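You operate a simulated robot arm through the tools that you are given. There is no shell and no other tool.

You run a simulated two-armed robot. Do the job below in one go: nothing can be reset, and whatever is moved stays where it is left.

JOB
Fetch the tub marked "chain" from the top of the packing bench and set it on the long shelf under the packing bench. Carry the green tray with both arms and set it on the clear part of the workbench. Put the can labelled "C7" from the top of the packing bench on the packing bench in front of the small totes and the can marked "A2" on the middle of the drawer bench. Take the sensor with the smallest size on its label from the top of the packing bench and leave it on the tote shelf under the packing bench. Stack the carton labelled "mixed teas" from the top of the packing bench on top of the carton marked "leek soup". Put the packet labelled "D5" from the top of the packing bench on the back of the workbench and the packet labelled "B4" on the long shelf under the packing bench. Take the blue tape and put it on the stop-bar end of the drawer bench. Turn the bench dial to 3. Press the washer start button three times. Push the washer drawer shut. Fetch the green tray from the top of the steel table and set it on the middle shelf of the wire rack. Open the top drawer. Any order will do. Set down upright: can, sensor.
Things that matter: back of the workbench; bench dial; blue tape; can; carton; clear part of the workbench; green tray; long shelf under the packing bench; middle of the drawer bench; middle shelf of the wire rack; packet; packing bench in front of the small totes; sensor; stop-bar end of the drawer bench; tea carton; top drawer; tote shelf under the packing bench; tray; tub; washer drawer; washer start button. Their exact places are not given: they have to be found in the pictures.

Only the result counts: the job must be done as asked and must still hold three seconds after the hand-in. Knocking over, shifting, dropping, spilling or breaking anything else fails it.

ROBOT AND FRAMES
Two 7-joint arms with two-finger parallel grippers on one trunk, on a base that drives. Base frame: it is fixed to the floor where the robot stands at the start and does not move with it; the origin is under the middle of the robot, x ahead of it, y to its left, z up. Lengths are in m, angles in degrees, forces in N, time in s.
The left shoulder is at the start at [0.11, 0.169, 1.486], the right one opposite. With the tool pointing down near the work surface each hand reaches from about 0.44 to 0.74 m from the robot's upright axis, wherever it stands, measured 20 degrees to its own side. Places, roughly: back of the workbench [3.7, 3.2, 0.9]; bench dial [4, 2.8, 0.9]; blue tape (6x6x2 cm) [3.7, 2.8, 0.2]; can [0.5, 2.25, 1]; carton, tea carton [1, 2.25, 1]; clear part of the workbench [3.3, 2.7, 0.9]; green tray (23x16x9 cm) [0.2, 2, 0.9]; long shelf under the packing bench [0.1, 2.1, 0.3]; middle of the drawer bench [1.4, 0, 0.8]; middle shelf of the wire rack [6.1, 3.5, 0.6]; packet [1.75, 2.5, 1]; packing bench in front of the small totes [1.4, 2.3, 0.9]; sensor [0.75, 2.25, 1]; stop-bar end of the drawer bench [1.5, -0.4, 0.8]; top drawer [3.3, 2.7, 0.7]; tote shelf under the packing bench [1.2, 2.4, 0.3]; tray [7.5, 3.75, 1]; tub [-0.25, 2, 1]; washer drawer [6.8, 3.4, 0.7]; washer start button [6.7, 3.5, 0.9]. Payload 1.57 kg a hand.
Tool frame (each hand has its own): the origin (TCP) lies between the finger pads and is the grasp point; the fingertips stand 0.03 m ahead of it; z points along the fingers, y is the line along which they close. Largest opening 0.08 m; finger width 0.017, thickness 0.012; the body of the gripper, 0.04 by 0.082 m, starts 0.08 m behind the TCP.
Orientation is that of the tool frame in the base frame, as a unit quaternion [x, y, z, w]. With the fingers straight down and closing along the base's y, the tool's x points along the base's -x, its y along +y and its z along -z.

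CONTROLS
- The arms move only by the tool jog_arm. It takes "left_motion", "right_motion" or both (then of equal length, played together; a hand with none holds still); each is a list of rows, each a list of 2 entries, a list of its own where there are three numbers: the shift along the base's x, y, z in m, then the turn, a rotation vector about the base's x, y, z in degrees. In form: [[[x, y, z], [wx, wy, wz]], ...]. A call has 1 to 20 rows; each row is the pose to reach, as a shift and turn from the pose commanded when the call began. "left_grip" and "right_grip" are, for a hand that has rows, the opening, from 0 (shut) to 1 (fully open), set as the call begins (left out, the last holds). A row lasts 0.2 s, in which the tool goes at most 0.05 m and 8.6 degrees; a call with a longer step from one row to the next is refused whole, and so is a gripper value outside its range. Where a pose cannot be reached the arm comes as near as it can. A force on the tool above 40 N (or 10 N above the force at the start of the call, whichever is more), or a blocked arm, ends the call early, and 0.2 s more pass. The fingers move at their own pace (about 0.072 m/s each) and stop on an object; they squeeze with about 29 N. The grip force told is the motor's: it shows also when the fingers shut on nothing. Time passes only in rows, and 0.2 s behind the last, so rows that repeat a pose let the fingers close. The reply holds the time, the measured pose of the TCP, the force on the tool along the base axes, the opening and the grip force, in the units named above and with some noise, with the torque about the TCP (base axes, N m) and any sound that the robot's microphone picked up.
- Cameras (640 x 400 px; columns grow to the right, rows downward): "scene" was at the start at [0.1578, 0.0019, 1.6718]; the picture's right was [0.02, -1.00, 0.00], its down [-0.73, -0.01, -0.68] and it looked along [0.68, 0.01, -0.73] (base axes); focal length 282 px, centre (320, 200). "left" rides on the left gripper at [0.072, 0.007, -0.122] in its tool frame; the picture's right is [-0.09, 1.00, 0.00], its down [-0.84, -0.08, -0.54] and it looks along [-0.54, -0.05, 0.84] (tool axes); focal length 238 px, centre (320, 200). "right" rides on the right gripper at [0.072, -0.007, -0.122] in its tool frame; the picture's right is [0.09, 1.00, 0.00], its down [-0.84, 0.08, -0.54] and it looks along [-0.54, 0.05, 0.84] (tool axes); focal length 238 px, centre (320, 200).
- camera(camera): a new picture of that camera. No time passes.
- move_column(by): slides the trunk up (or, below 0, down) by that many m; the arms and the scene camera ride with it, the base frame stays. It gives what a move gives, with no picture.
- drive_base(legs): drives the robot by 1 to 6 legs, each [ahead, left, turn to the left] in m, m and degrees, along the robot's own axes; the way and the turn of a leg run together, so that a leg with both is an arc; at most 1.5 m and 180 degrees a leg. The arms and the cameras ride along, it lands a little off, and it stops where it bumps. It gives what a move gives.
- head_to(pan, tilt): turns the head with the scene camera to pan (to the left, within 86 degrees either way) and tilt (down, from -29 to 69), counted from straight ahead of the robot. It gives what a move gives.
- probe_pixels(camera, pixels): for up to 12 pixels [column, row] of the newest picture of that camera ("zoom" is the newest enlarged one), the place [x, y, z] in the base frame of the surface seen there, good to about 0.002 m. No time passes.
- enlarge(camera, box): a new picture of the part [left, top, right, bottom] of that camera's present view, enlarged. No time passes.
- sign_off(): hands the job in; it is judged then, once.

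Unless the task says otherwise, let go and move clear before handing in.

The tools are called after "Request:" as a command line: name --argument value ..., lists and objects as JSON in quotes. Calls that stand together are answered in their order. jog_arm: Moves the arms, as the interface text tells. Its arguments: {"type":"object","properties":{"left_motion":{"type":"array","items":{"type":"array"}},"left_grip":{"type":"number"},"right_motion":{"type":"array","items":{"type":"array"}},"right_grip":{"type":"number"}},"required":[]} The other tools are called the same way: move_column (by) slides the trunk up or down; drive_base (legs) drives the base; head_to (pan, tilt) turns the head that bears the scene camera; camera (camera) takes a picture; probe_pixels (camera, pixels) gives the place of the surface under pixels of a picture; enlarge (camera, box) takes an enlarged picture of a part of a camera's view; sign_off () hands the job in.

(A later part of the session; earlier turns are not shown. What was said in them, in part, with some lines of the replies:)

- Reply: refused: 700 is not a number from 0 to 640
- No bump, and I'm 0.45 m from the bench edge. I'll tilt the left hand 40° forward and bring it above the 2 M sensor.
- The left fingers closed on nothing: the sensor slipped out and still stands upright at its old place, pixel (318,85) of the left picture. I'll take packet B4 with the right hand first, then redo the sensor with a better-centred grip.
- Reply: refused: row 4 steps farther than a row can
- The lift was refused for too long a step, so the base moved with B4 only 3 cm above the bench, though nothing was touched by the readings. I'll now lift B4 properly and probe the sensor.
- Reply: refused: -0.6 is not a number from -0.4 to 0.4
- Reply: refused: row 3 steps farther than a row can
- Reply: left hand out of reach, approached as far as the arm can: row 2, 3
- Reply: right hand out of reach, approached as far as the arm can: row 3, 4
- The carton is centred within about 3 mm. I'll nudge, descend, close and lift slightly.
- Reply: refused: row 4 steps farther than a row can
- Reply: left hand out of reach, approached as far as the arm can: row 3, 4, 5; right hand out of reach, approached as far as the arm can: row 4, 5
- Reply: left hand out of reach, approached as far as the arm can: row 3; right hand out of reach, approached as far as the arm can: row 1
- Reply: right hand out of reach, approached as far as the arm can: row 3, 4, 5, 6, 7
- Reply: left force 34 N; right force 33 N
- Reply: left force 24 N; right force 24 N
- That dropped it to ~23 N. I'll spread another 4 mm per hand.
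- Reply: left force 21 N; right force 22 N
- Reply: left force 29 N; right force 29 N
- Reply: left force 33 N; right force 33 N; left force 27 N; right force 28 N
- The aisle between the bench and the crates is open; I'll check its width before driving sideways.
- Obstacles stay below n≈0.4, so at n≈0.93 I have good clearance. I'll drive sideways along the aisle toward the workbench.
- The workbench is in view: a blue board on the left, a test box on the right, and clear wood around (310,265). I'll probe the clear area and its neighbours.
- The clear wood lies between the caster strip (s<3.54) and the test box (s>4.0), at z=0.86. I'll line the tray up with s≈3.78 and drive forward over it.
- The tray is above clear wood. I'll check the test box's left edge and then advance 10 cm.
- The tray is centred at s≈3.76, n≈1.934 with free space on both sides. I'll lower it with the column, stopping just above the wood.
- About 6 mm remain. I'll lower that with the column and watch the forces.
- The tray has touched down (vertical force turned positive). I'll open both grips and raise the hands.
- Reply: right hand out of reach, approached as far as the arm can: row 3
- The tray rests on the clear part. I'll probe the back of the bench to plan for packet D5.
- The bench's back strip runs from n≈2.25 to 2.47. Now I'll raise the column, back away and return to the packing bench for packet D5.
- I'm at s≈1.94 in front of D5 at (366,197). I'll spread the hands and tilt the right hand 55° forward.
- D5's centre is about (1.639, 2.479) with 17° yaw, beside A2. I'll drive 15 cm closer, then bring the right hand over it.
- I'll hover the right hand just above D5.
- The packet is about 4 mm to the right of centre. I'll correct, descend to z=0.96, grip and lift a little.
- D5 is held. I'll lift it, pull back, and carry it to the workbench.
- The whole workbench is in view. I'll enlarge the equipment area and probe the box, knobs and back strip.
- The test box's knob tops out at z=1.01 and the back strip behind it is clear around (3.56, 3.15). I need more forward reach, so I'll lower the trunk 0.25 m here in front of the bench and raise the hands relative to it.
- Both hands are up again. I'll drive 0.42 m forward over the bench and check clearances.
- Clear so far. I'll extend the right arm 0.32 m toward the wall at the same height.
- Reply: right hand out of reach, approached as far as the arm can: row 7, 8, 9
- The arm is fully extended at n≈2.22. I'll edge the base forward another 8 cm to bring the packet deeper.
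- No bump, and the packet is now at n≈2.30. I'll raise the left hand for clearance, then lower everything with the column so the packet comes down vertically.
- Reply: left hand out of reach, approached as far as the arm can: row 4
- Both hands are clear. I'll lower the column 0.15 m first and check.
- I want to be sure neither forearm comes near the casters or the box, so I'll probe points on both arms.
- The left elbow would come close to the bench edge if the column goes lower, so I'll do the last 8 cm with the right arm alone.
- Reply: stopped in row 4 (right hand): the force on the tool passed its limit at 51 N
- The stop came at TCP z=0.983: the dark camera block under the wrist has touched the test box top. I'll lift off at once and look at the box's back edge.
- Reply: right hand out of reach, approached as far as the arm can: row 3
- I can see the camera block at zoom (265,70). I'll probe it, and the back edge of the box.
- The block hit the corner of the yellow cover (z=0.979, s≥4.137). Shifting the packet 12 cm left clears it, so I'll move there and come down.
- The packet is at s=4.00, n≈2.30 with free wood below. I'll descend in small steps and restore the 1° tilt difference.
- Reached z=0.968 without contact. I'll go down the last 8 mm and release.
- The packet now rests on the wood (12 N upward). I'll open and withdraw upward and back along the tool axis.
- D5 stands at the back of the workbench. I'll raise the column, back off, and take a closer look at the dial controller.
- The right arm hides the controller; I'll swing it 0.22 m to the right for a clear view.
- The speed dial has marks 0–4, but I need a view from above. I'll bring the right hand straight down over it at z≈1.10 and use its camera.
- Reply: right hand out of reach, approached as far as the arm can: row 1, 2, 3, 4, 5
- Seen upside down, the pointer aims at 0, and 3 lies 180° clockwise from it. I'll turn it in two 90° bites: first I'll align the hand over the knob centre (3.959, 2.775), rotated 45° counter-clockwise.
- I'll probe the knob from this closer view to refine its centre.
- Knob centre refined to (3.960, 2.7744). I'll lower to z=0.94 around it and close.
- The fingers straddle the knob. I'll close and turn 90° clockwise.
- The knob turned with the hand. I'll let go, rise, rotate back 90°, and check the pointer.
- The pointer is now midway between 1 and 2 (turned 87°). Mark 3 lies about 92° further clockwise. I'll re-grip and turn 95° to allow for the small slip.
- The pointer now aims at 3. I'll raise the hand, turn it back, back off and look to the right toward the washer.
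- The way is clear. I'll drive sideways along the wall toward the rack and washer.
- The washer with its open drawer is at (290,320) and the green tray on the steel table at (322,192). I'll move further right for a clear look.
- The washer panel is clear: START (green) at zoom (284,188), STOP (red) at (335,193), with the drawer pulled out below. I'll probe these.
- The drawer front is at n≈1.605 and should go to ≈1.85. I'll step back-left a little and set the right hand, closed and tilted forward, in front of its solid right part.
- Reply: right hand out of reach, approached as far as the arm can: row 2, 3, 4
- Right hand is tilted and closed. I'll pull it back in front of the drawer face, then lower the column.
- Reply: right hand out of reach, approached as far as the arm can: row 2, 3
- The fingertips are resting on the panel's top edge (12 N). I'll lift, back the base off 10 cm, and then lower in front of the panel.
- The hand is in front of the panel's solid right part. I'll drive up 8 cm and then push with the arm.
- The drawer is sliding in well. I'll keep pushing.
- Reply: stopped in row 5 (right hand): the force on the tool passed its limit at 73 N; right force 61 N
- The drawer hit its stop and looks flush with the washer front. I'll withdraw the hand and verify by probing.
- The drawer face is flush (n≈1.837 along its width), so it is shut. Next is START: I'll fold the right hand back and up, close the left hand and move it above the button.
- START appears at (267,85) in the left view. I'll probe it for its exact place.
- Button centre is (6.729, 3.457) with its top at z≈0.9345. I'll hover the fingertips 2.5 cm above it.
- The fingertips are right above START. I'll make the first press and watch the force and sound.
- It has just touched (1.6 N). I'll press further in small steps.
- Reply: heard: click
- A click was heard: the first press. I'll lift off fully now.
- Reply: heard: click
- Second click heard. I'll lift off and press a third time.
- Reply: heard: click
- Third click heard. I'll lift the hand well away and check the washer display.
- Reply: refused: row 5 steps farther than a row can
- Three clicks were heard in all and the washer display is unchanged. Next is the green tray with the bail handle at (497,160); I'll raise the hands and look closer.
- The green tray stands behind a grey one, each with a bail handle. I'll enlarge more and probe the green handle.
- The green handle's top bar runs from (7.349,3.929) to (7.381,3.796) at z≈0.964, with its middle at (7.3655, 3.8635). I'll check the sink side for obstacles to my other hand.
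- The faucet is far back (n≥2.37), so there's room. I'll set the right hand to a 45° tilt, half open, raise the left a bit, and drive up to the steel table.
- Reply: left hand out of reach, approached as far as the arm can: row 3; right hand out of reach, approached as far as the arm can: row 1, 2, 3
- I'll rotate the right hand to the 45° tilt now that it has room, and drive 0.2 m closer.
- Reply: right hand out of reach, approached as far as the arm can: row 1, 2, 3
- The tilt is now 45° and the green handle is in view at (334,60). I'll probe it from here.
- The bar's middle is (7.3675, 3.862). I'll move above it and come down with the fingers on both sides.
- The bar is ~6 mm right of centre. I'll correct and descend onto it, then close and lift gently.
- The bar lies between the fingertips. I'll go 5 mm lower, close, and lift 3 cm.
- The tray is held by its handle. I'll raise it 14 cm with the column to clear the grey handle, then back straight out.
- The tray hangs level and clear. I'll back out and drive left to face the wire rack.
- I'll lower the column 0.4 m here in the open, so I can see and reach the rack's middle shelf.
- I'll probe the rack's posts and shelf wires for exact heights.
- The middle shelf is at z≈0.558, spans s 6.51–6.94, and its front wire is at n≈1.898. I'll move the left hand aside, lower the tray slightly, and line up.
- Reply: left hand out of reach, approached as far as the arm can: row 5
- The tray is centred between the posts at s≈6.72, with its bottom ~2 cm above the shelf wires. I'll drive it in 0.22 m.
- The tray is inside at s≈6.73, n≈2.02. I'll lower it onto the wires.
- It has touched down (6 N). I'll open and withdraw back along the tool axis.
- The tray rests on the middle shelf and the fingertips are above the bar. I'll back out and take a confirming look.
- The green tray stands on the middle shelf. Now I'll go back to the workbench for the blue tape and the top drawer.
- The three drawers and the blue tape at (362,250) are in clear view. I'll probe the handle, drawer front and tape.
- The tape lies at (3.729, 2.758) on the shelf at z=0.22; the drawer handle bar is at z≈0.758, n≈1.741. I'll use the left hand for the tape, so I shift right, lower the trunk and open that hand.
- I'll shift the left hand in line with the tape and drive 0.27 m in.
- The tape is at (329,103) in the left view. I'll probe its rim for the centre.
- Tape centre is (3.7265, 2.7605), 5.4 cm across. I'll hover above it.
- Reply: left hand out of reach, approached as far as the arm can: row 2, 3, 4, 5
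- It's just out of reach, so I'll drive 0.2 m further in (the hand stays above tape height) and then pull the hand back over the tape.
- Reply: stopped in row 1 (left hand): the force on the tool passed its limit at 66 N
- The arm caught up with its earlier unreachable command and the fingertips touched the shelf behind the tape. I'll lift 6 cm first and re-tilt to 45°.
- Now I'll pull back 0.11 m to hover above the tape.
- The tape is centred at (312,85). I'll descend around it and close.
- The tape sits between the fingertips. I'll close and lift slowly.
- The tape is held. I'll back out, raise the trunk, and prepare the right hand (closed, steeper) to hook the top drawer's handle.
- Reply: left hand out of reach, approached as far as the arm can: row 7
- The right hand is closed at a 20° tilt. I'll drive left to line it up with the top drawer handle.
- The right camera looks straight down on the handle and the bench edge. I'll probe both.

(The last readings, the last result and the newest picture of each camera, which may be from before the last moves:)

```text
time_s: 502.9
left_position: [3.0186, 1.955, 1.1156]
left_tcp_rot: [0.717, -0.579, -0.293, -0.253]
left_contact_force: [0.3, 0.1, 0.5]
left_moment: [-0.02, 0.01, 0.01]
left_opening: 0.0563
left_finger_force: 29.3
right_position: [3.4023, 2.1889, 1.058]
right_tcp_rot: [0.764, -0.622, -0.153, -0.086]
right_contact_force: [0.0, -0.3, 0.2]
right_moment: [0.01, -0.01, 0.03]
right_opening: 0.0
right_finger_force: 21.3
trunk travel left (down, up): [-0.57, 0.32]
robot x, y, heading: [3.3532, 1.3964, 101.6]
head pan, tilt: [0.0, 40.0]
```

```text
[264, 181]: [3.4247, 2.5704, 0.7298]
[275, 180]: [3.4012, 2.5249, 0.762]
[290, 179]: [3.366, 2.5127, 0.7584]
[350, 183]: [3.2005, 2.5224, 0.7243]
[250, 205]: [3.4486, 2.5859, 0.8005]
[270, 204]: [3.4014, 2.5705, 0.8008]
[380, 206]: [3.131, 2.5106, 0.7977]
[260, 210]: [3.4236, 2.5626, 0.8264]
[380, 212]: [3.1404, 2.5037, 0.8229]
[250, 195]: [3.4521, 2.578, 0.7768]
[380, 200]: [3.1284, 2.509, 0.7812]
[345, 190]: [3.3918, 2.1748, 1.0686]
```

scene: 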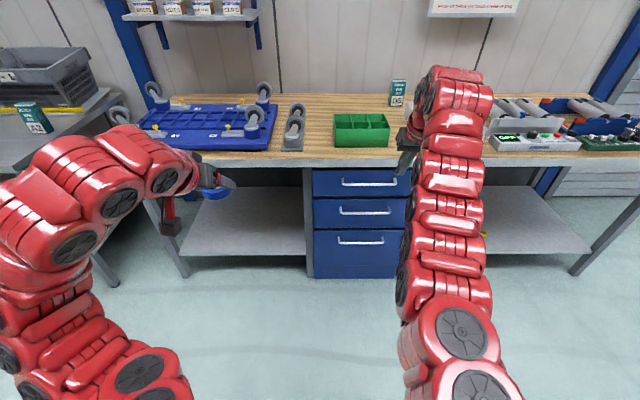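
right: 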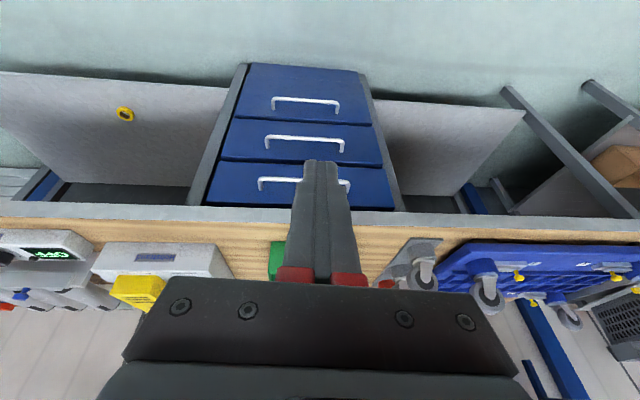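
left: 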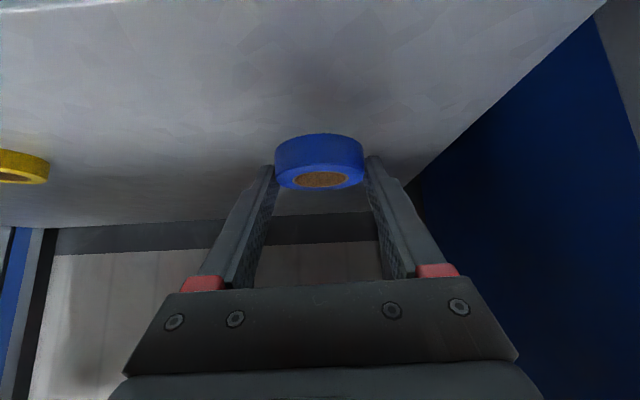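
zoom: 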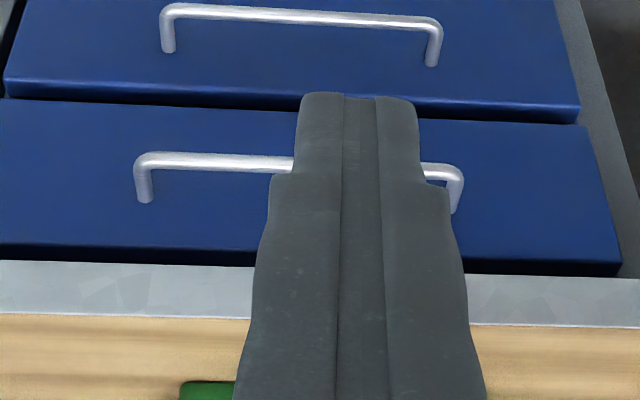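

The bench edge is at n≈1.7745, the drawer face at 1.782 and the bar at 1.742, so there's a 3.4 cm gap behind the bar. I'll drive up and steepen the hand to 10° so the closed fingertips can slip in behind the bar.

Request:
drive_base --legs '[[0.3, 0, 0.6]]'

Request:
jog_arm --right_motion '[[[0, 0, -0.03], [-5, -1.1, 0]], [[0, 0, -0.06], [-10, -2.1, 0]], [[0, 0, -0.1], [-10, -2.1, 0]], [[0, 0, -0.13], [-10, -2.1, 0]], [[0, 0, -0.13], [-10, -2.1, 0]]]'

Request:
camera --camera "right"

```text
time_s: 505.0
left_position: [2.9574, 2.2438, 1.1147]
left_tcp_rot: [0.717, -0.58, -0.293, -0.253]
left_contact_force: [0.1, 0.4, -0.5]
left_moment: [0.01, 0.02, 0.0]
left_opening: 0.0562
left_finger_force: 29.5
right_position: [3.34, 2.4804, 1.0573]
right_tcp_rot: [0.765, -0.62, -0.153, -0.085]
right_contact_force: [-0.6, 0.7, 0.0]
right_moment: [-0.01, -0.03, -0.01]
right_opening: 0.0
right_finger_force: 21.4
trunk travel left (down, up): [-0.57, 0.32]
robot x, y, heading: [3.2936, 1.6893, 102.0]
head pan, tilt: [0.0, 40.0]
```

```text
time_s: 506.2
left_position: [2.9575, 2.2428, 1.1157]
left_tcp_rot: [0.718, -0.579, -0.294, -0.253]
left_contact_force: [-0.1, 0.0, -0.1]
left_moment: [-0.01, 0.0, -0.04]
left_opening: 0.0563
left_finger_force: 28.9
right_position: [3.3392, 2.4806, 0.9279]
right_tcp_rot: [0.771, -0.631, -0.083, -0.029]
right_contact_force: [0.6, -0.5, 0.5]
right_moment: [0.01, 0.03, -0.01]
right_opening: 0.0001
right_finger_force: 21.2
right hand out of reach, approached as far as the arm can: row 2, 3
trunk travel left (down, up): [-0.57, 0.32]
robot x, y, heading: [3.2926, 1.6844, 101.6]
head pan, tilt: [0.0, 40.0]
```

```text
taken
```

right: 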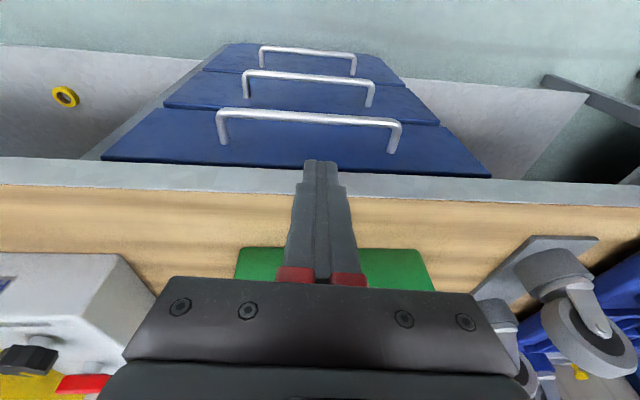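

The fingertips are just in front of the bench edge. I'll move 4.2 cm forward and descend in steps behind the bar.

Request:
jog_arm --right_motion '[[[-0.0045, 0.0205, 0], [0, 0, 0]], [[-0.009, 0.041, 0], [0, 0, 0]], [[-0.009, 0.041, -0.03], [0, 0, 0]], [[-0.009, 0.041, -0.06], [0, 0, 0]], [[-0.009, 0.041, -0.09], [0, 0, 0]], [[-0.009, 0.041, -0.11], [0, 0, 0]], [[-0.009, 0.041, -0.11], [0, 0, 0]]]'

Request:
camera --camera "right"

Request:
enlarge --camera "scene" --box '[280, 180, 480, 320]'

```text
time_s: 507.8
left_position: [2.9566, 2.2437, 1.1146]
left_tcp_rot: [0.717, -0.579, -0.293, -0.254]
left_contact_force: [-0.2, -0.2, -0.1]
left_moment: [0.01, 0.0, -0.03]
left_opening: 0.0566
left_finger_force: 28.8
right_position: [3.344, 2.4782, 0.8213]
right_tcp_rot: [0.772, -0.63, -0.084, -0.03]
right_contact_force: [0.3, 0.1, 1.1]
right_moment: [-0.01, -0.01, 0.0]
right_opening: 0.0
right_finger_force: 21.1
right hand out of reach, approached as far as the arm can: row 1, 2, 3, 4, 5, 6, 7
trunk travel left (down, up): [-0.57, 0.32]
robot x, y, heading: [3.2897, 1.6845, 101.6]
head pan, tilt: [0.0, 40.0]
```

```text
taken
```

right: 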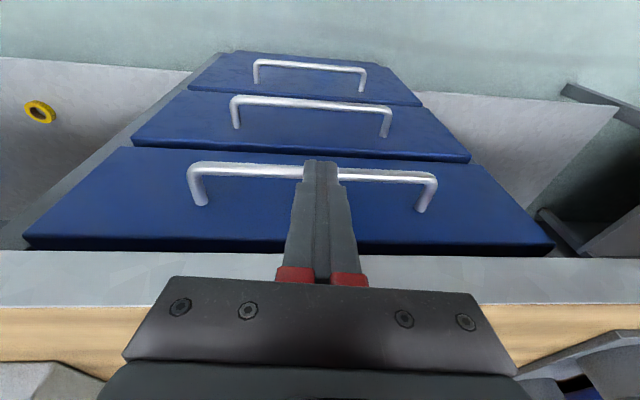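

```text
2.86 times, centred on (380, 250) of scene
```

zoom: 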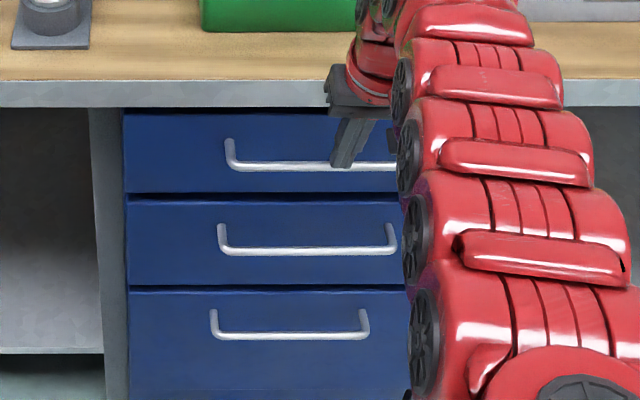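

The arm is at its forward limit here. I'll bring the command back to a reachable pose above, then drive 6 cm closer before trying again.

Request:
jog_arm --right_motion '[[[0.009, -0.041, 0.02], [0, 0, 0]], [[0.009, -0.041, 0.06], [0, 0, 0]], [[0.009, -0.041, 0.09], [0, 0, 0]], [[0.009, -0.041, 0.09], [0, 0, 0]]]'

```text
time_s: 508.8
left_position: [2.958, 2.2439, 1.115]
left_tcp_rot: [0.717, -0.579, -0.293, -0.254]
left_contact_force: [0.0, -0.3, -0.7]
left_moment: [-0.04, -0.01, 0.05]
left_opening: 0.0563
left_finger_force: 28.7
right_position: [3.3515, 2.4384, 0.908]
right_tcp_rot: [0.772, -0.629, -0.084, -0.029]
right_contact_force: [-1.2, -0.8, -0.6]
right_moment: [-0.01, -0.01, 0.01]
right_opening: 0.0002
right_finger_force: 21.0
trunk travel left (down, up): [-0.57, 0.32]
robot x, y, heading: [3.2936, 1.6854, 101.7]
head pan, tilt: [0.0, 40.0]
```

Request:
drive_base --legs '[[0.08, 0, 0.5]]'

Request:
camera --camera "right"

```text
time_s: 509.8
left_position: [2.9352, 2.3216, 1.1155]
left_tcp_rot: [0.72, -0.576, -0.294, -0.252]
left_contact_force: [-0.2, 0.2, -0.5]
left_moment: [0.03, 0.0, -0.05]
left_opening: 0.0564
left_finger_force: 29.4
right_position: [3.3304, 2.5182, 0.9079]
right_tcp_rot: [0.774, -0.627, -0.084, -0.029]
right_contact_force: [0.8, -0.4, -0.4]
right_moment: [-0.02, -0.03, -0.04]
right_opening: 0.0001
right_finger_force: 21.1
trunk travel left (down, up): [-0.57, 0.32]
robot x, y, heading: [3.2743, 1.7652, 102.3]
head pan, tilt: [0.0, 40.0]
```

```text
taken
```

right: 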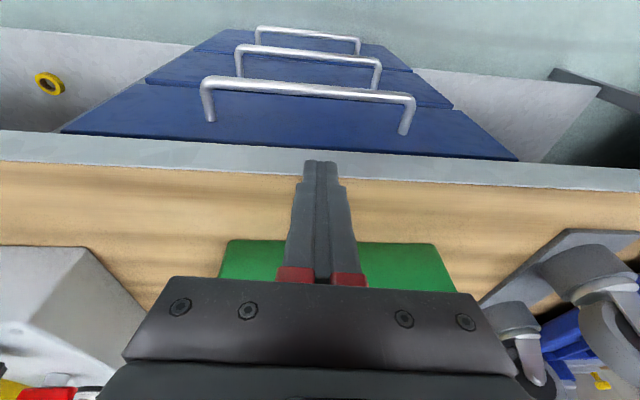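

TCP n=1.751, close to the 1.7545 target. I'll descend to just above the bar level and check.

Request:
jog_arm --right_motion '[[[-0.0008, 0.0035, -0.03], [0, 0, 0]], [[-0.0008, 0.0035, -0.06], [0, 0, 0]], [[-0.0008, 0.0035, -0.09], [0, 0, 0]], [[-0.0008, 0.0035, -0.106], [0, 0, 0]], [[-0.0008, 0.0035, -0.106], [0, 0, 0]]]'

Request:
camera --camera "right"

```text
time_s: 511.0
left_position: [2.9358, 2.3194, 1.1152]
left_tcp_rot: [0.72, -0.576, -0.294, -0.252]
left_contact_force: [-0.1, -0.2, 0.0]
left_moment: [-0.01, 0.01, 0.01]
left_opening: 0.056
left_finger_force: 29.3
right_position: [3.3285, 2.5212, 0.8016]
right_tcp_rot: [0.774, -0.627, -0.084, -0.029]
right_contact_force: [-0.5, -0.3, 0.3]
right_moment: [0.0, -0.01, 0.01]
right_opening: 0.0002
right_finger_force: 21.3
trunk travel left (down, up): [-0.57, 0.32]
robot x, y, heading: [3.2756, 1.7663, 101.9]
head pan, tilt: [0.0, 40.0]
```

```text
taken
```

right: 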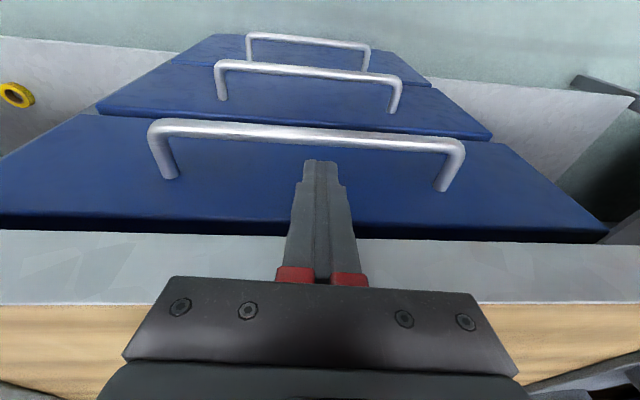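

The closed fingertips are behind the bar (between it and the drawer face). I'll go down the last 3.5 cm.

Request:
jog_arm --right_motion '[[[0, 0, -0.012], [0, 0, 0]], [[0, 0, -0.024], [0, 0, 0]], [[0, 0, -0.036], [0, 0, 0]], [[0, 0, -0.036], [0, 0, 0]]]'

Request:
camera --camera "right"

```text
time_s: 511.9
left_position: [2.9352, 2.3148, 1.1185]
left_tcp_rot: [0.719, -0.575, -0.295, -0.254]
left_contact_force: [1.1, -1.1, -0.8]
left_moment: [0.01, 0.0, -0.01]
left_opening: 0.0563
left_finger_force: 29.5
right_position: [3.3283, 2.524, 0.7753]
right_tcp_rot: [0.773, -0.626, -0.092, -0.036]
right_contact_force: [0.9, -14.7, 23.3]
right_moment: [1.88, -0.29, -0.31]
right_opening: 0.0001
right_finger_force: 21.5
trunk travel left (down, up): [-0.57, 0.32]
robot x, y, heading: [3.2773, 1.7599, 102.0]
head pan, tilt: [0.0, 40.0]
stopped in row 4 (right hand): the force on the tool passed its limit at 45 N (the readings are from after the stop); the commanded pose is now the measured one
```

```text
taken
```

right: 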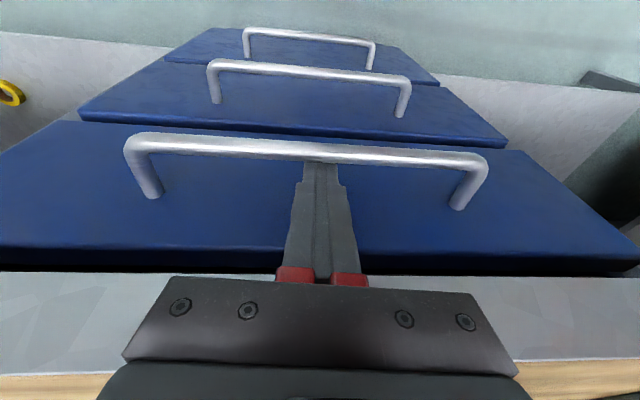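

The palm touched the bench edge, but the fingertips already reach below the bar. I'll pull back gently 4 cm, then sink deeper once clear of the edge.

Request:
jog_arm --right_motion '[[[0.002, -0.01, 0], [0, 0, 0]], [[0.0045, -0.02, 0], [0, 0, 0]], [[0.0065, -0.03, 0], [0, 0, 0]], [[0.0085, -0.04, 0], [0, 0, 0]], [[0.0085, -0.04, 0], [0, 0, 0]]]'

Request:
camera --camera "right"

```text
time_s: 513.1
left_position: [2.9366, 2.3198, 1.1147]
left_tcp_rot: [0.72, -0.576, -0.295, -0.252]
left_contact_force: [0.5, 0.0, -1.2]
left_moment: [-0.03, 0.03, 0.01]
left_opening: 0.0563
left_finger_force: 29.4
right_position: [3.3378, 2.4849, 0.7709]
right_tcp_rot: [0.774, -0.626, -0.09, -0.034]
right_contact_force: [-0.6, 0.7, 0.8]
right_moment: [0.02, 0.03, 0.0]
right_opening: 0.0
right_finger_force: 21.2
trunk travel left (down, up): [-0.57, 0.32]
robot x, y, heading: [3.2769, 1.7679, 102.2]
head pan, tilt: [0.0, 40.0]
```

```text
taken
```

right: 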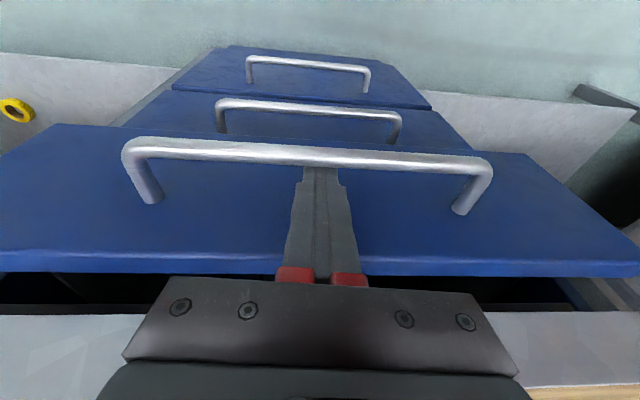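

The drawer is coming out with the bar hooked. I'll sink 1.5 cm deeper and pull further by driving the base back.

Request:
jog_arm --right_motion '[[[0, 0, -0.008], [0, 0, 0]], [[0, 0, -0.015], [0, 0, 0]], [[0, 0, -0.015], [0, 0, 0]]]'

Request:
drive_base --legs '[[-0.1, 0, 0]]'

Request:
camera --camera "right"

Request:
camera --camera "scene"

```text
time_s: 513.9
left_position: [2.9362, 2.319, 1.1152]
left_tcp_rot: [0.72, -0.576, -0.294, -0.252]
left_contact_force: [0.2, -0.1, -0.3]
left_moment: [0.0, 0.02, 0.01]
left_opening: 0.0563
left_finger_force: 28.8
right_position: [3.3376, 2.4853, 0.7566]
right_tcp_rot: [0.773, -0.627, -0.089, -0.034]
right_contact_force: [-0.5, -0.2, -0.1]
right_moment: [-0.01, -0.02, -0.02]
right_opening: 0.0
right_finger_force: 21.7
trunk travel left (down, up): [-0.57, 0.32]
robot x, y, heading: [3.2801, 1.7671, 102.0]
head pan, tilt: [0.0, 40.0]
```

```text
time_s: 515.1
left_position: [2.9568, 2.2236, 1.1159]
left_tcp_rot: [0.72, -0.575, -0.296, -0.252]
left_contact_force: [0.0, -0.1, 0.0]
left_moment: [-0.01, 0.01, -0.01]
left_opening: 0.0562
left_finger_force: 29.0
right_position: [3.3586, 2.3912, 0.7559]
right_tcp_rot: [0.773, -0.626, -0.09, -0.034]
right_contact_force: [1.0, -0.3, 0.2]
right_moment: [-0.01, -0.02, 0.01]
right_opening: 0.0
right_finger_force: 21.1
trunk travel left (down, up): [-0.57, 0.32]
robot x, y, heading: [3.2962, 1.6659, 102.0]
head pan, tilt: [0.0, 40.0]
```

```text
taken
```

right: 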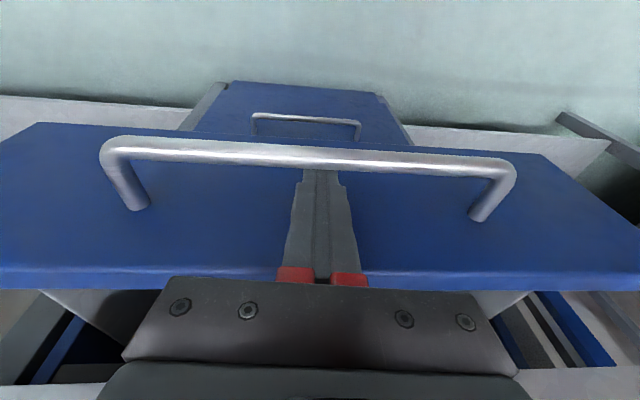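

```text
taken
```

scene: 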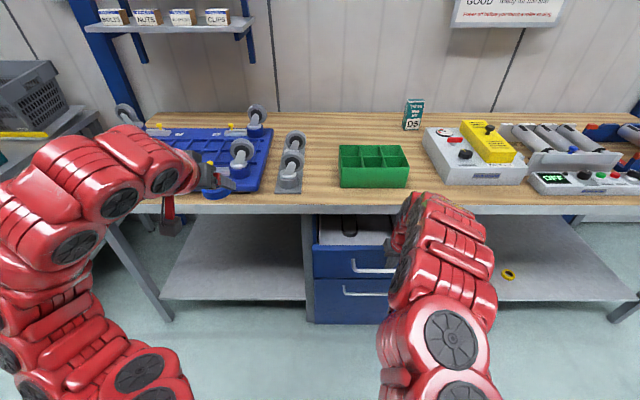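

The drawer is out about 14 cm. I'll pull another 12 cm.

Request:
drive_base --legs '[[-0.12, 0, 0]]'

Request:
camera --camera "scene"

Request:
camera --camera "right"

```text
time_s: 516.3
left_position: [2.9826, 2.1068, 1.1153]
left_tcp_rot: [0.719, -0.576, -0.295, -0.253]
left_contact_force: [0.1, 0.5, -1.2]
left_moment: [-0.01, 0.0, -0.03]
left_opening: 0.0563
left_finger_force: 28.6
right_position: [3.3839, 2.2735, 0.7565]
right_tcp_rot: [0.773, -0.627, -0.09, -0.033]
right_contact_force: [0.5, 0.0, 0.7]
right_moment: [-0.01, 0.01, -0.03]
right_opening: 0.0002
right_finger_force: 21.5
trunk travel left (down, up): [-0.57, 0.32]
robot x, y, heading: [3.3196, 1.5518, 102.1]
head pan, tilt: [0.0, 40.0]
```

```text
taken
```

scene: 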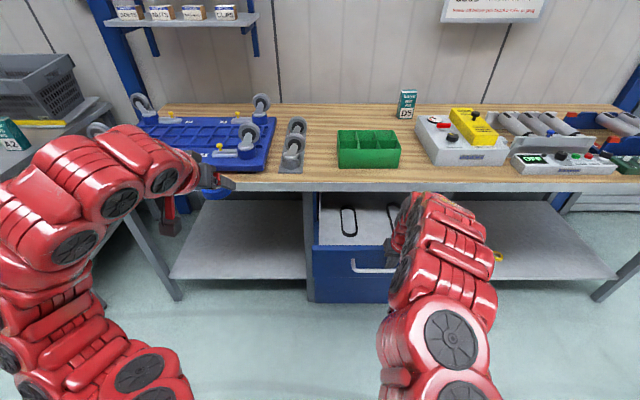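

```text
taken
```

right: 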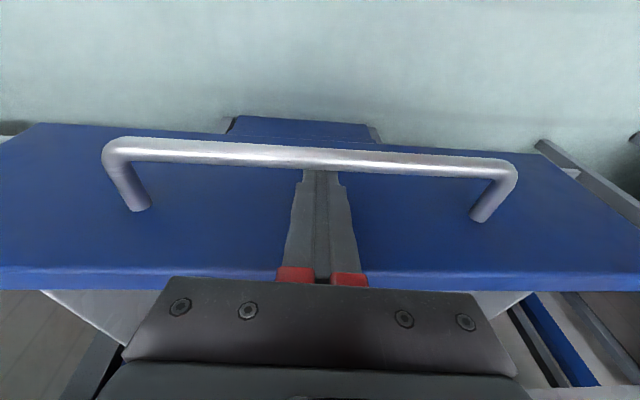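

It's out about 26 cm with no resistance. I'll pull a bit more to be sure it counts as open.

Request:
drive_base --legs '[[-0.08, 0, 0]]'

Request:
camera --camera "right"

```text
time_s: 517.4
left_position: [2.9962, 2.0436, 1.1156]
left_tcp_rot: [0.719, -0.576, -0.295, -0.253]
left_contact_force: [-1.0, 0.6, 0.3]
left_moment: [-0.03, 0.03, 0.04]
left_opening: 0.0563
left_finger_force: 29.2
right_position: [3.398, 2.2118, 0.7598]
right_tcp_rot: [0.773, -0.627, -0.095, -0.04]
right_contact_force: [-1.3, 0.1, 0.0]
right_moment: [0.02, 0.01, -0.02]
right_opening: 0.0
right_finger_force: 21.7
trunk travel left (down, up): [-0.57, 0.32]
robot x, y, heading: [3.3385, 1.4889, 102.1]
head pan, tilt: [0.0, 40.0]
stopped in leg 1: the force on the tool passed its limit at 53 N (the readings are from after the stop); the commanded pose is now the measured one
```

```text
taken
```

right: 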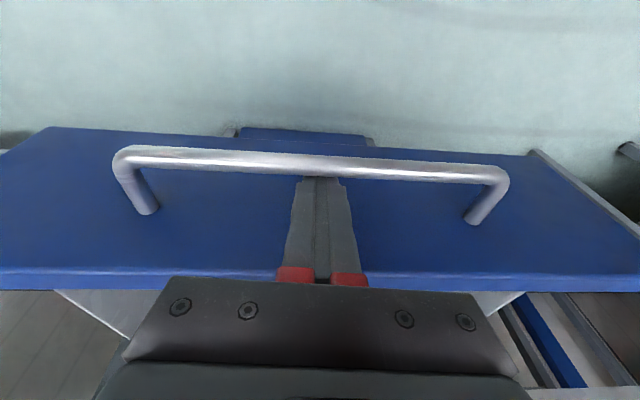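

The drawer has reached its end stop, so it is fully open. I'll ease 6 mm forward and lift straight out of the handle.

Request:
jog_arm --right_motion '[[[-0.0013, 0.006, 0.005], [0, 0, 0]], [[-0.0013, 0.006, 0.03], [0, 0, 0]], [[-0.0013, 0.006, 0.07], [0, 0, 0]], [[-0.0013, 0.006, 0.11], [0, 0, 0]], [[-0.0013, 0.006, 0.15], [0, 0, 0]], [[-0.0013, 0.006, 0.19], [0, 0, 0]]]'

Request:
camera --camera "right"

Request:
camera --camera "left"

```text
time_s: 518.8
left_position: [2.9947, 2.0436, 1.1155]
left_tcp_rot: [0.719, -0.576, -0.294, -0.253]
left_contact_force: [0.7, -0.5, -1.2]
left_moment: [-0.03, 0.02, 0.0]
left_opening: 0.0563
left_finger_force: 29.1
right_position: [3.3931, 2.2202, 0.9479]
right_tcp_rot: [0.772, -0.627, -0.095, -0.04]
right_contact_force: [0.8, 0.2, 0.5]
right_moment: [0.02, -0.01, 0.01]
right_opening: 0.0001
right_finger_force: 20.8
trunk travel left (down, up): [-0.57, 0.32]
robot x, y, heading: [3.3358, 1.4892, 102.0]
head pan, tilt: [0.0, 40.0]
```

```text
taken
```

right: 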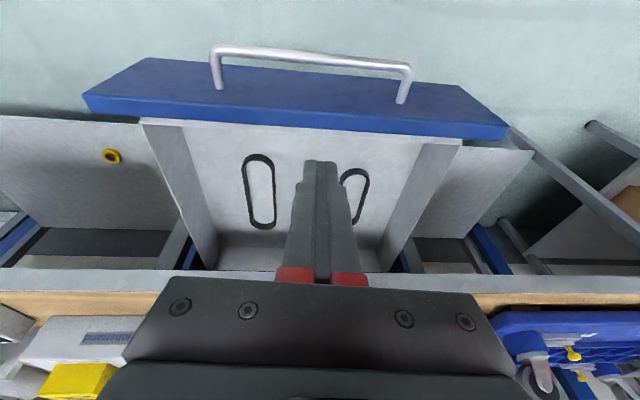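

```text
taken
```

left: 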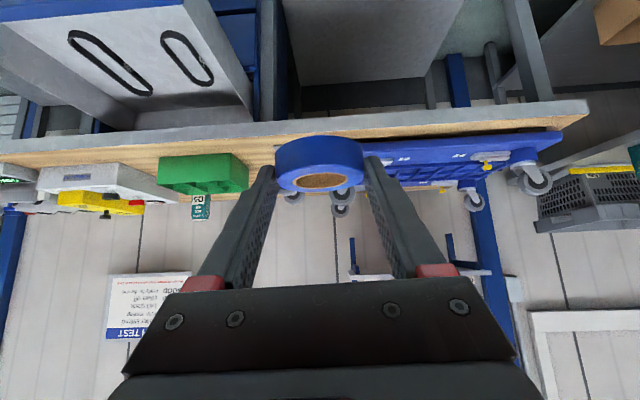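

The top drawer stands fully open and the tape is still in the left hand at (318,165). Now I'll drive back along the aisle to the drawer bench.

Request:
drive_base --legs '[[0.15, 0.5, 0], [0, 1.4, 0], [0, 1.5, 0]]'

Request:
camera --camera "scene"

```text
time_s: 535.4
left_position: [-0.3407, 1.5352, 1.1157]
left_tcp_rot: [0.71, -0.588, -0.29, -0.258]
left_contact_force: [0.5, 0.5, 0.0]
left_moment: [-0.02, -0.02, 0.03]
left_opening: 0.0562
left_finger_force: 29.1
right_position: [0.0632, 1.6965, 0.9474]
right_tcp_rot: [0.761, -0.641, -0.093, -0.041]
right_contact_force: [0.2, 0.2, -0.9]
right_moment: [-0.02, 0.0, -0.02]
right_opening: 0.0
right_finger_force: 20.8
trunk travel left (down, up): [-0.57, 0.32]
robot x, y, heading: [-0.02, 0.9668, 100.3]
head pan, tilt: [0.0, 40.0]
```

```text
taken
```

scene: 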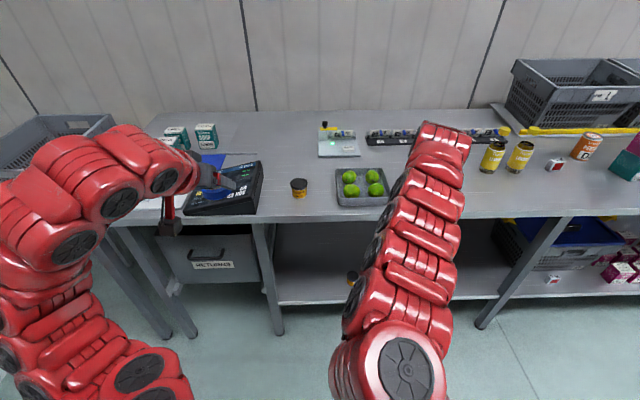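

I'm at the turning spot. I'll turn to face the drawer bench and sidestep right to see the stop-bar end.

Request:
drive_base --legs '[[0, 0, -88.1], [0, -1.45, 0]]'

Request:
head_to --pan -10 --tilt 32

Request:
camera --camera "scene"

```text
time_s: 546.4
left_position: [0.8074, -0.1169, 1.1149]
left_tcp_rot: [-0.094, 0.917, 0.026, 0.387]
left_contact_force: [-0.5, -0.5, 0.1]
left_moment: [-0.01, 0.05, 0.0]
left_opening: 0.0563
left_finger_force: 29.2
right_position: [0.9762, -0.5181, 0.9474]
right_tcp_rot: [-0.094, 0.99, 0.038, 0.094]
right_contact_force: [0.3, -0.5, 0.3]
right_moment: [0.0, 0.01, 0.01]
right_opening: 0.0
right_finger_force: 21.1
trunk travel left (down, up): [-0.57, 0.32]
robot x, y, heading: [0.2477, -0.4476, 11.3]
head pan, tilt: [0.0, 40.0]
```

```text
time_s: 547.1
left_position: [0.8064, -0.1164, 1.1152]
left_tcp_rot: [-0.093, 0.917, 0.026, 0.387]
left_contact_force: [-0.2, -0.5, -0.9]
left_moment: [0.01, 0.02, 0.01]
left_opening: 0.056
left_finger_force: 29.0
right_position: [0.9768, -0.5176, 0.9479]
right_tcp_rot: [-0.095, 0.99, 0.038, 0.096]
right_contact_force: [-0.4, -0.9, -0.1]
right_moment: [0.01, -0.01, -0.02]
right_opening: 0.0002
right_finger_force: 21.6
trunk travel left (down, up): [-0.57, 0.32]
robot x, y, heading: [0.2417, -0.4456, 11.4]
head pan, tilt: [-10.0, 32.0]
```

```text
taken
```

scene: 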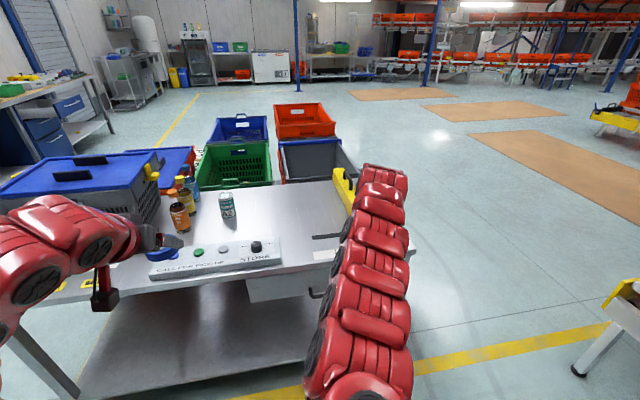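

The stop-bar end is clear apart from the bar itself; can A2 still stands in the middle. I'll raise the right hand, sidestep and drive up.

Request:
jog_arm --right_motion '[[[0, 0, 0.04], [3, 0.6, 0]], [[0, 0, 0.08], [0, 0, 0]], [[0, 0, 0.12], [0, 0, 0]], [[0, 0, 0.15], [0, 0, 0]]]'

Request:
drive_base --legs '[[0, -0.34, 0.8], [0.38, 0, 0]]'

Request:
camera --camera "scene"

Request:
camera --camera "left"

```text
time_s: 548.1
left_position: [0.8069, -0.1165, 1.1145]
left_tcp_rot: [-0.093, 0.917, 0.026, 0.387]
left_contact_force: [0.4, -0.2, 0.5]
left_moment: [0.01, -0.03, 0.02]
left_opening: 0.0563
left_finger_force: 29.3
right_position: [0.9938, -0.5143, 1.0713]
right_tcp_rot: [-0.093, 0.99, 0.038, 0.095]
right_contact_force: [0.7, -0.2, -0.8]
right_moment: [0.02, 0.0, 0.0]
right_opening: 0.0
right_finger_force: 21.3
right hand out of reach, approached as far as the arm can: row 4
trunk travel left (down, up): [-0.57, 0.32]
robot x, y, heading: [0.2441, -0.4483, 11.0]
head pan, tilt: [-10.0, 32.0]
```

```text
time_s: 552.3
left_position: [1.2391, -0.3786, 1.1152]
left_tcp_rot: [-0.097, 0.917, 0.027, 0.386]
left_contact_force: [-0.4, -0.2, -0.6]
left_moment: [-0.05, -0.01, -0.02]
left_opening: 0.0559
left_finger_force: 28.5
right_position: [1.4253, -0.7746, 1.071]
right_tcp_rot: [-0.095, 0.99, 0.038, 0.095]
right_contact_force: [0.2, 0.3, 0.4]
right_moment: [0.03, -0.03, -0.01]
right_opening: 0.0
right_finger_force: 21.5
trunk travel left (down, up): [-0.57, 0.32]
robot x, y, heading: [0.6809, -0.7114, 11.5]
head pan, tilt: [-10.0, 32.0]
```

```text
taken
```

scene: 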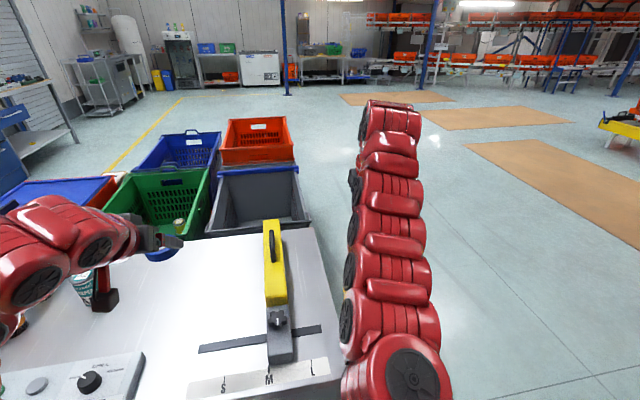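

```text
taken
```

left: 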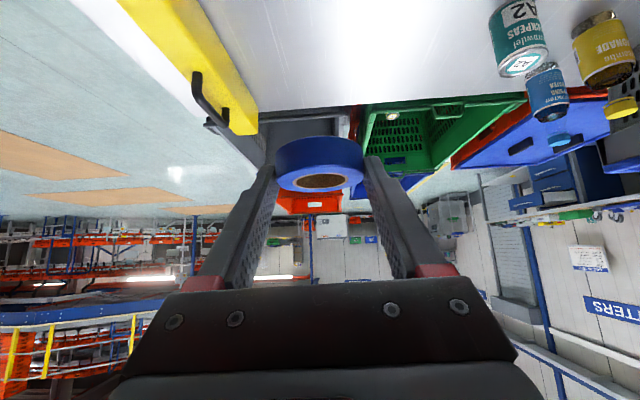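

I'll probe the bar, the slot strip and the free surface beside it.

Request:
probe_pixels --camera "scene" --pixels '[[265, 290], [275, 295], [266, 230], [250, 270], [240, 300], [225, 345], [300, 330], [230, 310], [255, 250], [280, 325], [220, 250], [240, 240]]'

```text
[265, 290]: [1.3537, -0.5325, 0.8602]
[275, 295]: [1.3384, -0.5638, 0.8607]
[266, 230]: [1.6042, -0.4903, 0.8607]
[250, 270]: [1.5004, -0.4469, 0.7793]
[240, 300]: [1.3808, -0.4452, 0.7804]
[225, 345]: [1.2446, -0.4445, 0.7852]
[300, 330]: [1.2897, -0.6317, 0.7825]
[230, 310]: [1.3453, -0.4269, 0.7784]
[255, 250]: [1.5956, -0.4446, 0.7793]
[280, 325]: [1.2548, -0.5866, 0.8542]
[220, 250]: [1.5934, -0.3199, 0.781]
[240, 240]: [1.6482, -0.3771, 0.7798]
```

The surface beside the bar (bar face n≈-0.80) is free. I'll move the tape over (1.50, -0.39) and lower it.

Request:
jog_arm --left_motion '[[[0.041, -0.0024, 0], [0, 0, 0]], [[0.082, -0.0048, 0], [0, 0, 0]], [[0.123, -0.007, -0.01], [0, 0, 0]], [[0.164, -0.0095, -0.03], [0, 0, 0]], [[0.205, -0.012, -0.055], [0, 0, 0]], [[0.2446, -0.0143, -0.08], [0, 0, 0]], [[0.2446, -0.0143, -0.12], [0, 0, 0]], [[0.2446, -0.0143, -0.16], [0, 0, 0]], [[0.2446, -0.0143, -0.2], [0, 0, 0]], [[0.2446, -0.0143, -0.24], [0, 0, 0]], [[0.2446, -0.0143, -0.27], [0, 0, 0]], [[0.2446, -0.0143, -0.27], [0, 0, 0]]]'

Request:
camera --camera "left"

Request:
camera --camera "scene"

```text
time_s: 554.9
left_position: [1.4834, -0.3933, 0.8456]
left_tcp_rot: [-0.097, 0.917, 0.028, 0.386]
left_contact_force: [0.7, -0.3, -0.7]
left_moment: [0.01, 0.0, -0.02]
left_opening: 0.0559
left_finger_force: 29.2
left hand out of reach, approached as far as the arm can: row 1
right_position: [1.4268, -0.7763, 1.0717]
right_tcp_rot: [-0.096, 0.99, 0.038, 0.096]
right_contact_force: [-0.5, -0.9, 0.6]
right_moment: [0.01, 0.01, -0.01]
right_opening: 0.0
right_finger_force: 21.6
trunk travel left (down, up): [-0.57, 0.32]
robot x, y, heading: [0.6801, -0.7102, 11.7]
head pan, tilt: [-10.0, 32.0]
```

```text
taken
```

left: 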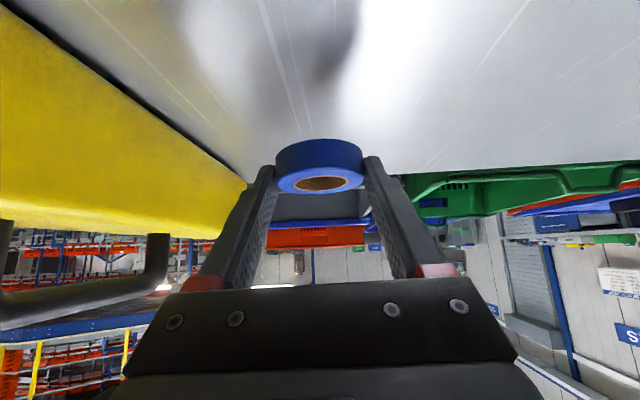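

```text
taken
```

scene: 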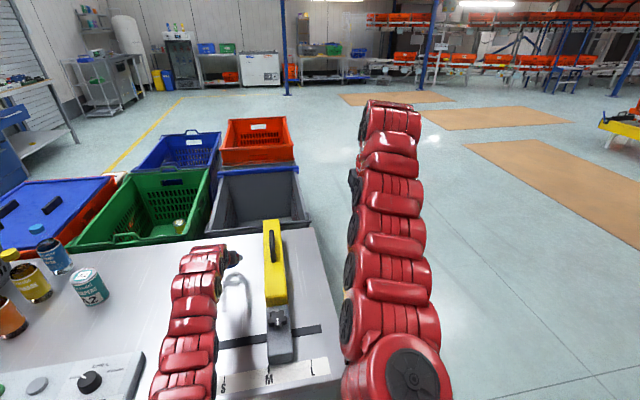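

The tape hangs level above the steel, clear of the yellow bar. I'll lower the last 3.5 cm.

Request:
jog_arm --left_motion '[[[0, 0, -0.015], [0, 0, 0]], [[0, 0, -0.028], [0, 0, 0]], [[0, 0, -0.034], [0, 0, 0]], [[0, 0, -0.038], [0, 0, 0]], [[0, 0, -0.038], [0, 0, 0]]]'

```text
time_s: 556.1
left_position: [1.4824, -0.3926, 0.8077]
left_tcp_rot: [-0.096, 0.916, 0.028, 0.389]
left_contact_force: [1.2, -0.1, 6.5]
left_moment: [0.19, -0.06, -0.01]
left_opening: 0.0561
left_finger_force: 29.2
right_position: [1.4248, -0.7771, 1.0717]
right_tcp_rot: [-0.095, 0.99, 0.037, 0.095]
right_contact_force: [0.0, 0.9, -0.4]
right_moment: [-0.02, -0.02, -0.02]
right_opening: 0.0004
right_finger_force: 21.4
trunk travel left (down, up): [-0.57, 0.32]
robot x, y, heading: [0.6787, -0.7094, 11.5]
head pan, tilt: [-10.0, 32.0]
```

The tape touches the bench (6.5 N). I'll open the hand and lift straight up.

Request:
jog_arm --left_motion '[[[0, 0, 0.001], [0, 0, 0]], [[0, 0, 0.001], [0, 0, 0]], [[0, 0, 0.001], [0, 0, 0]]]' --left_grip 1

Request:
jog_arm --left_motion '[[[0, 0, 0.02], [0, 0, 0]], [[0, 0, 0.05], [0, 0, 0]], [[-0.01, -0.002, 0.09], [0, 0, 0]], [[-0.02, -0.004, 0.13], [0, 0, 0]], [[-0.035, -0.008, 0.17], [0, 0, 0]], [[-0.06, -0.013, 0.2], [0, 0, 0]]]'

Request:
camera --camera "left"

```text
time_s: 556.9
left_position: [1.4826, -0.392, 0.8083]
left_tcp_rot: [-0.096, 0.917, 0.027, 0.387]
left_contact_force: [-1.9, -1.2, 1.6]
left_moment: [0.07, 0.03, 0.12]
left_opening: 0.08
left_finger_force: 0.0
right_position: [1.4247, -0.7753, 1.0707]
right_tcp_rot: [-0.096, 0.99, 0.037, 0.095]
right_contact_force: [0.0, 0.8, -0.2]
right_moment: [0.0, -0.02, 0.0]
right_opening: 0.0
right_finger_force: 21.7
trunk travel left (down, up): [-0.57, 0.32]
robot x, y, heading: [0.6794, -0.7141, 11.7]
head pan, tilt: [-10.0, 32.0]
```

```text
time_s: 558.3
left_position: [1.4214, -0.4043, 1.0082]
left_tcp_rot: [-0.097, 0.917, 0.027, 0.387]
left_contact_force: [-0.1, -0.6, -0.7]
left_moment: [0.03, 0.01, 0.0]
left_opening: 0.0802
left_finger_force: 0.1
right_position: [1.425, -0.7753, 1.0704]
right_tcp_rot: [-0.097, 0.99, 0.037, 0.095]
right_contact_force: [0.3, 0.4, -0.1]
right_moment: [-0.04, -0.03, 0.0]
right_opening: 0.0
right_finger_force: 21.6
trunk travel left (down, up): [-0.57, 0.32]
robot x, y, heading: [0.6786, -0.7095, 11.5]
head pan, tilt: [-10.0, 32.0]
```

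```text
taken
```

left: 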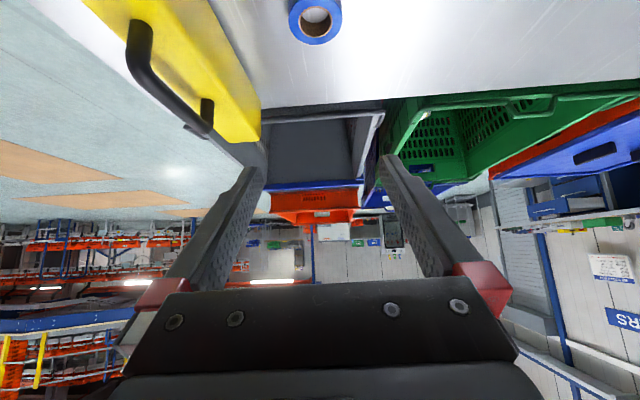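

The blue tape lies beside the stop bar at (316,20). I'll back away and take a last look over the drawer bench and the packing bench.

Request:
drive_base --legs '[[-0.45, 0, 0]]'

Request:
head_to --pan 0 --tilt 32

Request:
camera --camera "scene"

Request:
head_to --pan 70 --tilt 12

Request:
camera --camera "scene"

Request:
enlarge --camera "scene" --box '[220, 150, 540, 350]'

```text
time_s: 561.0
left_position: [0.9826, -0.4983, 1.0091]
left_tcp_rot: [-0.093, 0.917, 0.026, 0.387]
left_contact_force: [0.4, 0.2, 0.0]
left_moment: [0.03, -0.02, -0.01]
left_opening: 0.0798
left_finger_force: 0.0
right_position: [0.9837, -0.8706, 1.0711]
right_tcp_rot: [-0.093, 0.99, 0.038, 0.095]
right_contact_force: [0.0, -1.4, -0.3]
right_moment: [0.01, -0.03, 0.01]
right_opening: 0.0
right_finger_force: 21.3
trunk travel left (down, up): [-0.57, 0.32]
robot x, y, heading: [0.2369, -0.7989, 11.0]
head pan, tilt: [-10.0, 32.0]
```

```text
time_s: 561.8
left_position: [0.9828, -0.4998, 1.0078]
left_tcp_rot: [-0.093, 0.917, 0.026, 0.387]
left_contact_force: [-0.1, 0.5, 0.4]
left_moment: [-0.01, -0.03, -0.01]
left_opening: 0.0798
left_finger_force: 0.1
right_position: [0.9845, -0.8698, 1.0709]
right_tcp_rot: [-0.093, 0.99, 0.037, 0.095]
right_contact_force: [0.9, 0.9, 0.1]
right_moment: [0.05, -0.02, 0.03]
right_opening: 0.0
right_finger_force: 21.3
trunk travel left (down, up): [-0.57, 0.32]
robot x, y, heading: [0.2355, -0.8011, 11.1]
head pan, tilt: [0.0, 32.0]
```

```text
taken
```

scene: 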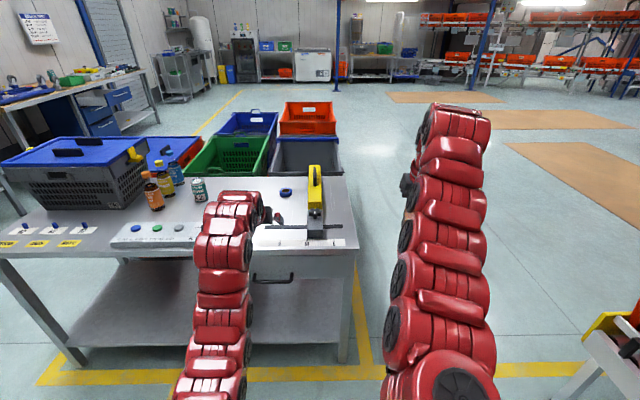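

```text
time_s: 563.2
left_position: [0.9836, -0.4987, 1.0096]
left_tcp_rot: [-0.093, 0.917, 0.026, 0.386]
left_contact_force: [0.3, 0.1, 0.3]
left_moment: [0.01, 0.02, 0.01]
left_opening: 0.0801
left_finger_force: 0.0
right_position: [0.9846, -0.8702, 1.0715]
right_tcp_rot: [-0.094, 0.99, 0.038, 0.096]
right_contact_force: [0.8, 0.1, 0.3]
right_moment: [0.03, -0.01, 0.01]
right_opening: 0.0
right_finger_force: 21.8
trunk travel left (down, up): [-0.57, 0.32]
robot x, y, heading: [0.2393, -0.7964, 10.9]
head pan, tilt: [70.0, 12.0]
```

```text
taken
```

scene: 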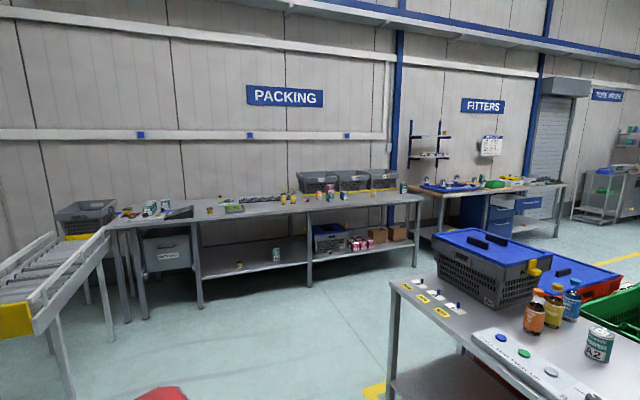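

```text
2.00 times, centred on (380, 250) of scene
```

zoom: 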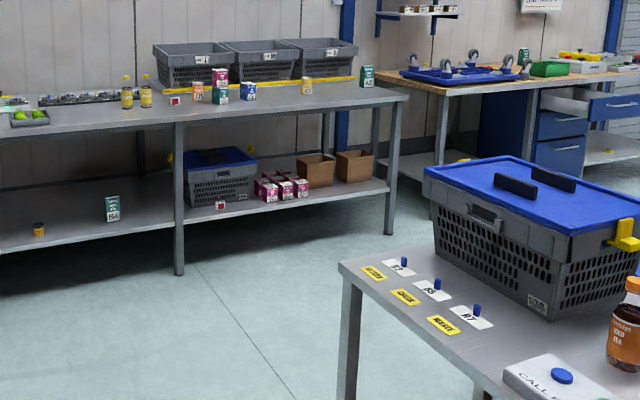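

The final pictures show the tub, B4 and the sensor on their shelves, and the teas stacked on the leek soup. C7 stands before the totes, A2 and the tape are on the drawer bench, and the tray, D5 and the open drawer are in place at the workbench. Both hands are empty and clear, so I'll hand the job in.

Request:
sign_off

```text
The job is handed in.
```

I did every item on the list and handed the job in, but the handing-in gave no verdict. I'm going by what the pictures and readings showed.

| Item | Where it ended up |
|---|---|
| "Chain" tub | Long shelf under the packing bench |
| Green tray (both arms) | Clear part of the workbench |
| Can C7 | In front of the small totes, upright |
| Can A2 | Middle of the drawer bench, upright |
| 2 M sensor | Tote shelf, in front of the blue-lidded tote, upright |
| "Mixed teas" carton | On top of the leek soup carton marked E9 |
| Packet B4 | Long shelf under the packing bench |
| Packet D5 | Back of the workbench |
| Blue tape | Stop-bar end of the drawer bench |
| Bench dial | Pointing at 3, turned from 0 |
| Washer start button | Pressed three times, a click heard each time |
| Washer drawer | Pushed to its stop, flush with the washer front |
| Green tray from the steel table | Middle shelf of the wire rack |
| Top drawer | Pulled out to its end stop |

These points are less certain:

- **D5's position:** it stands about 0.3 m to the left of the place you gave for the back of the workbench. The test box was in the way of setting it closer.
- **Test box touched:** while I was setting down D5, the camera on my right wrist pressed on the yellow cover of the test box, and the push reached 51 N before it stopped. The box looked undisturbed afterwards.
- **Sensor slipped once:** on the first try the sensor slid out of the grip. It stayed upright where it was, and I picked it up again.
- **Third button press:** my move to lift the hand after the third press was refused. The base then backed off with the finger still on the button. No further click was heard.
- **Leek soup carton:** another group of soup cartons at the left end of the bench includes one labelled "LEEK". I used the E9 carton because it matches the place you gave.
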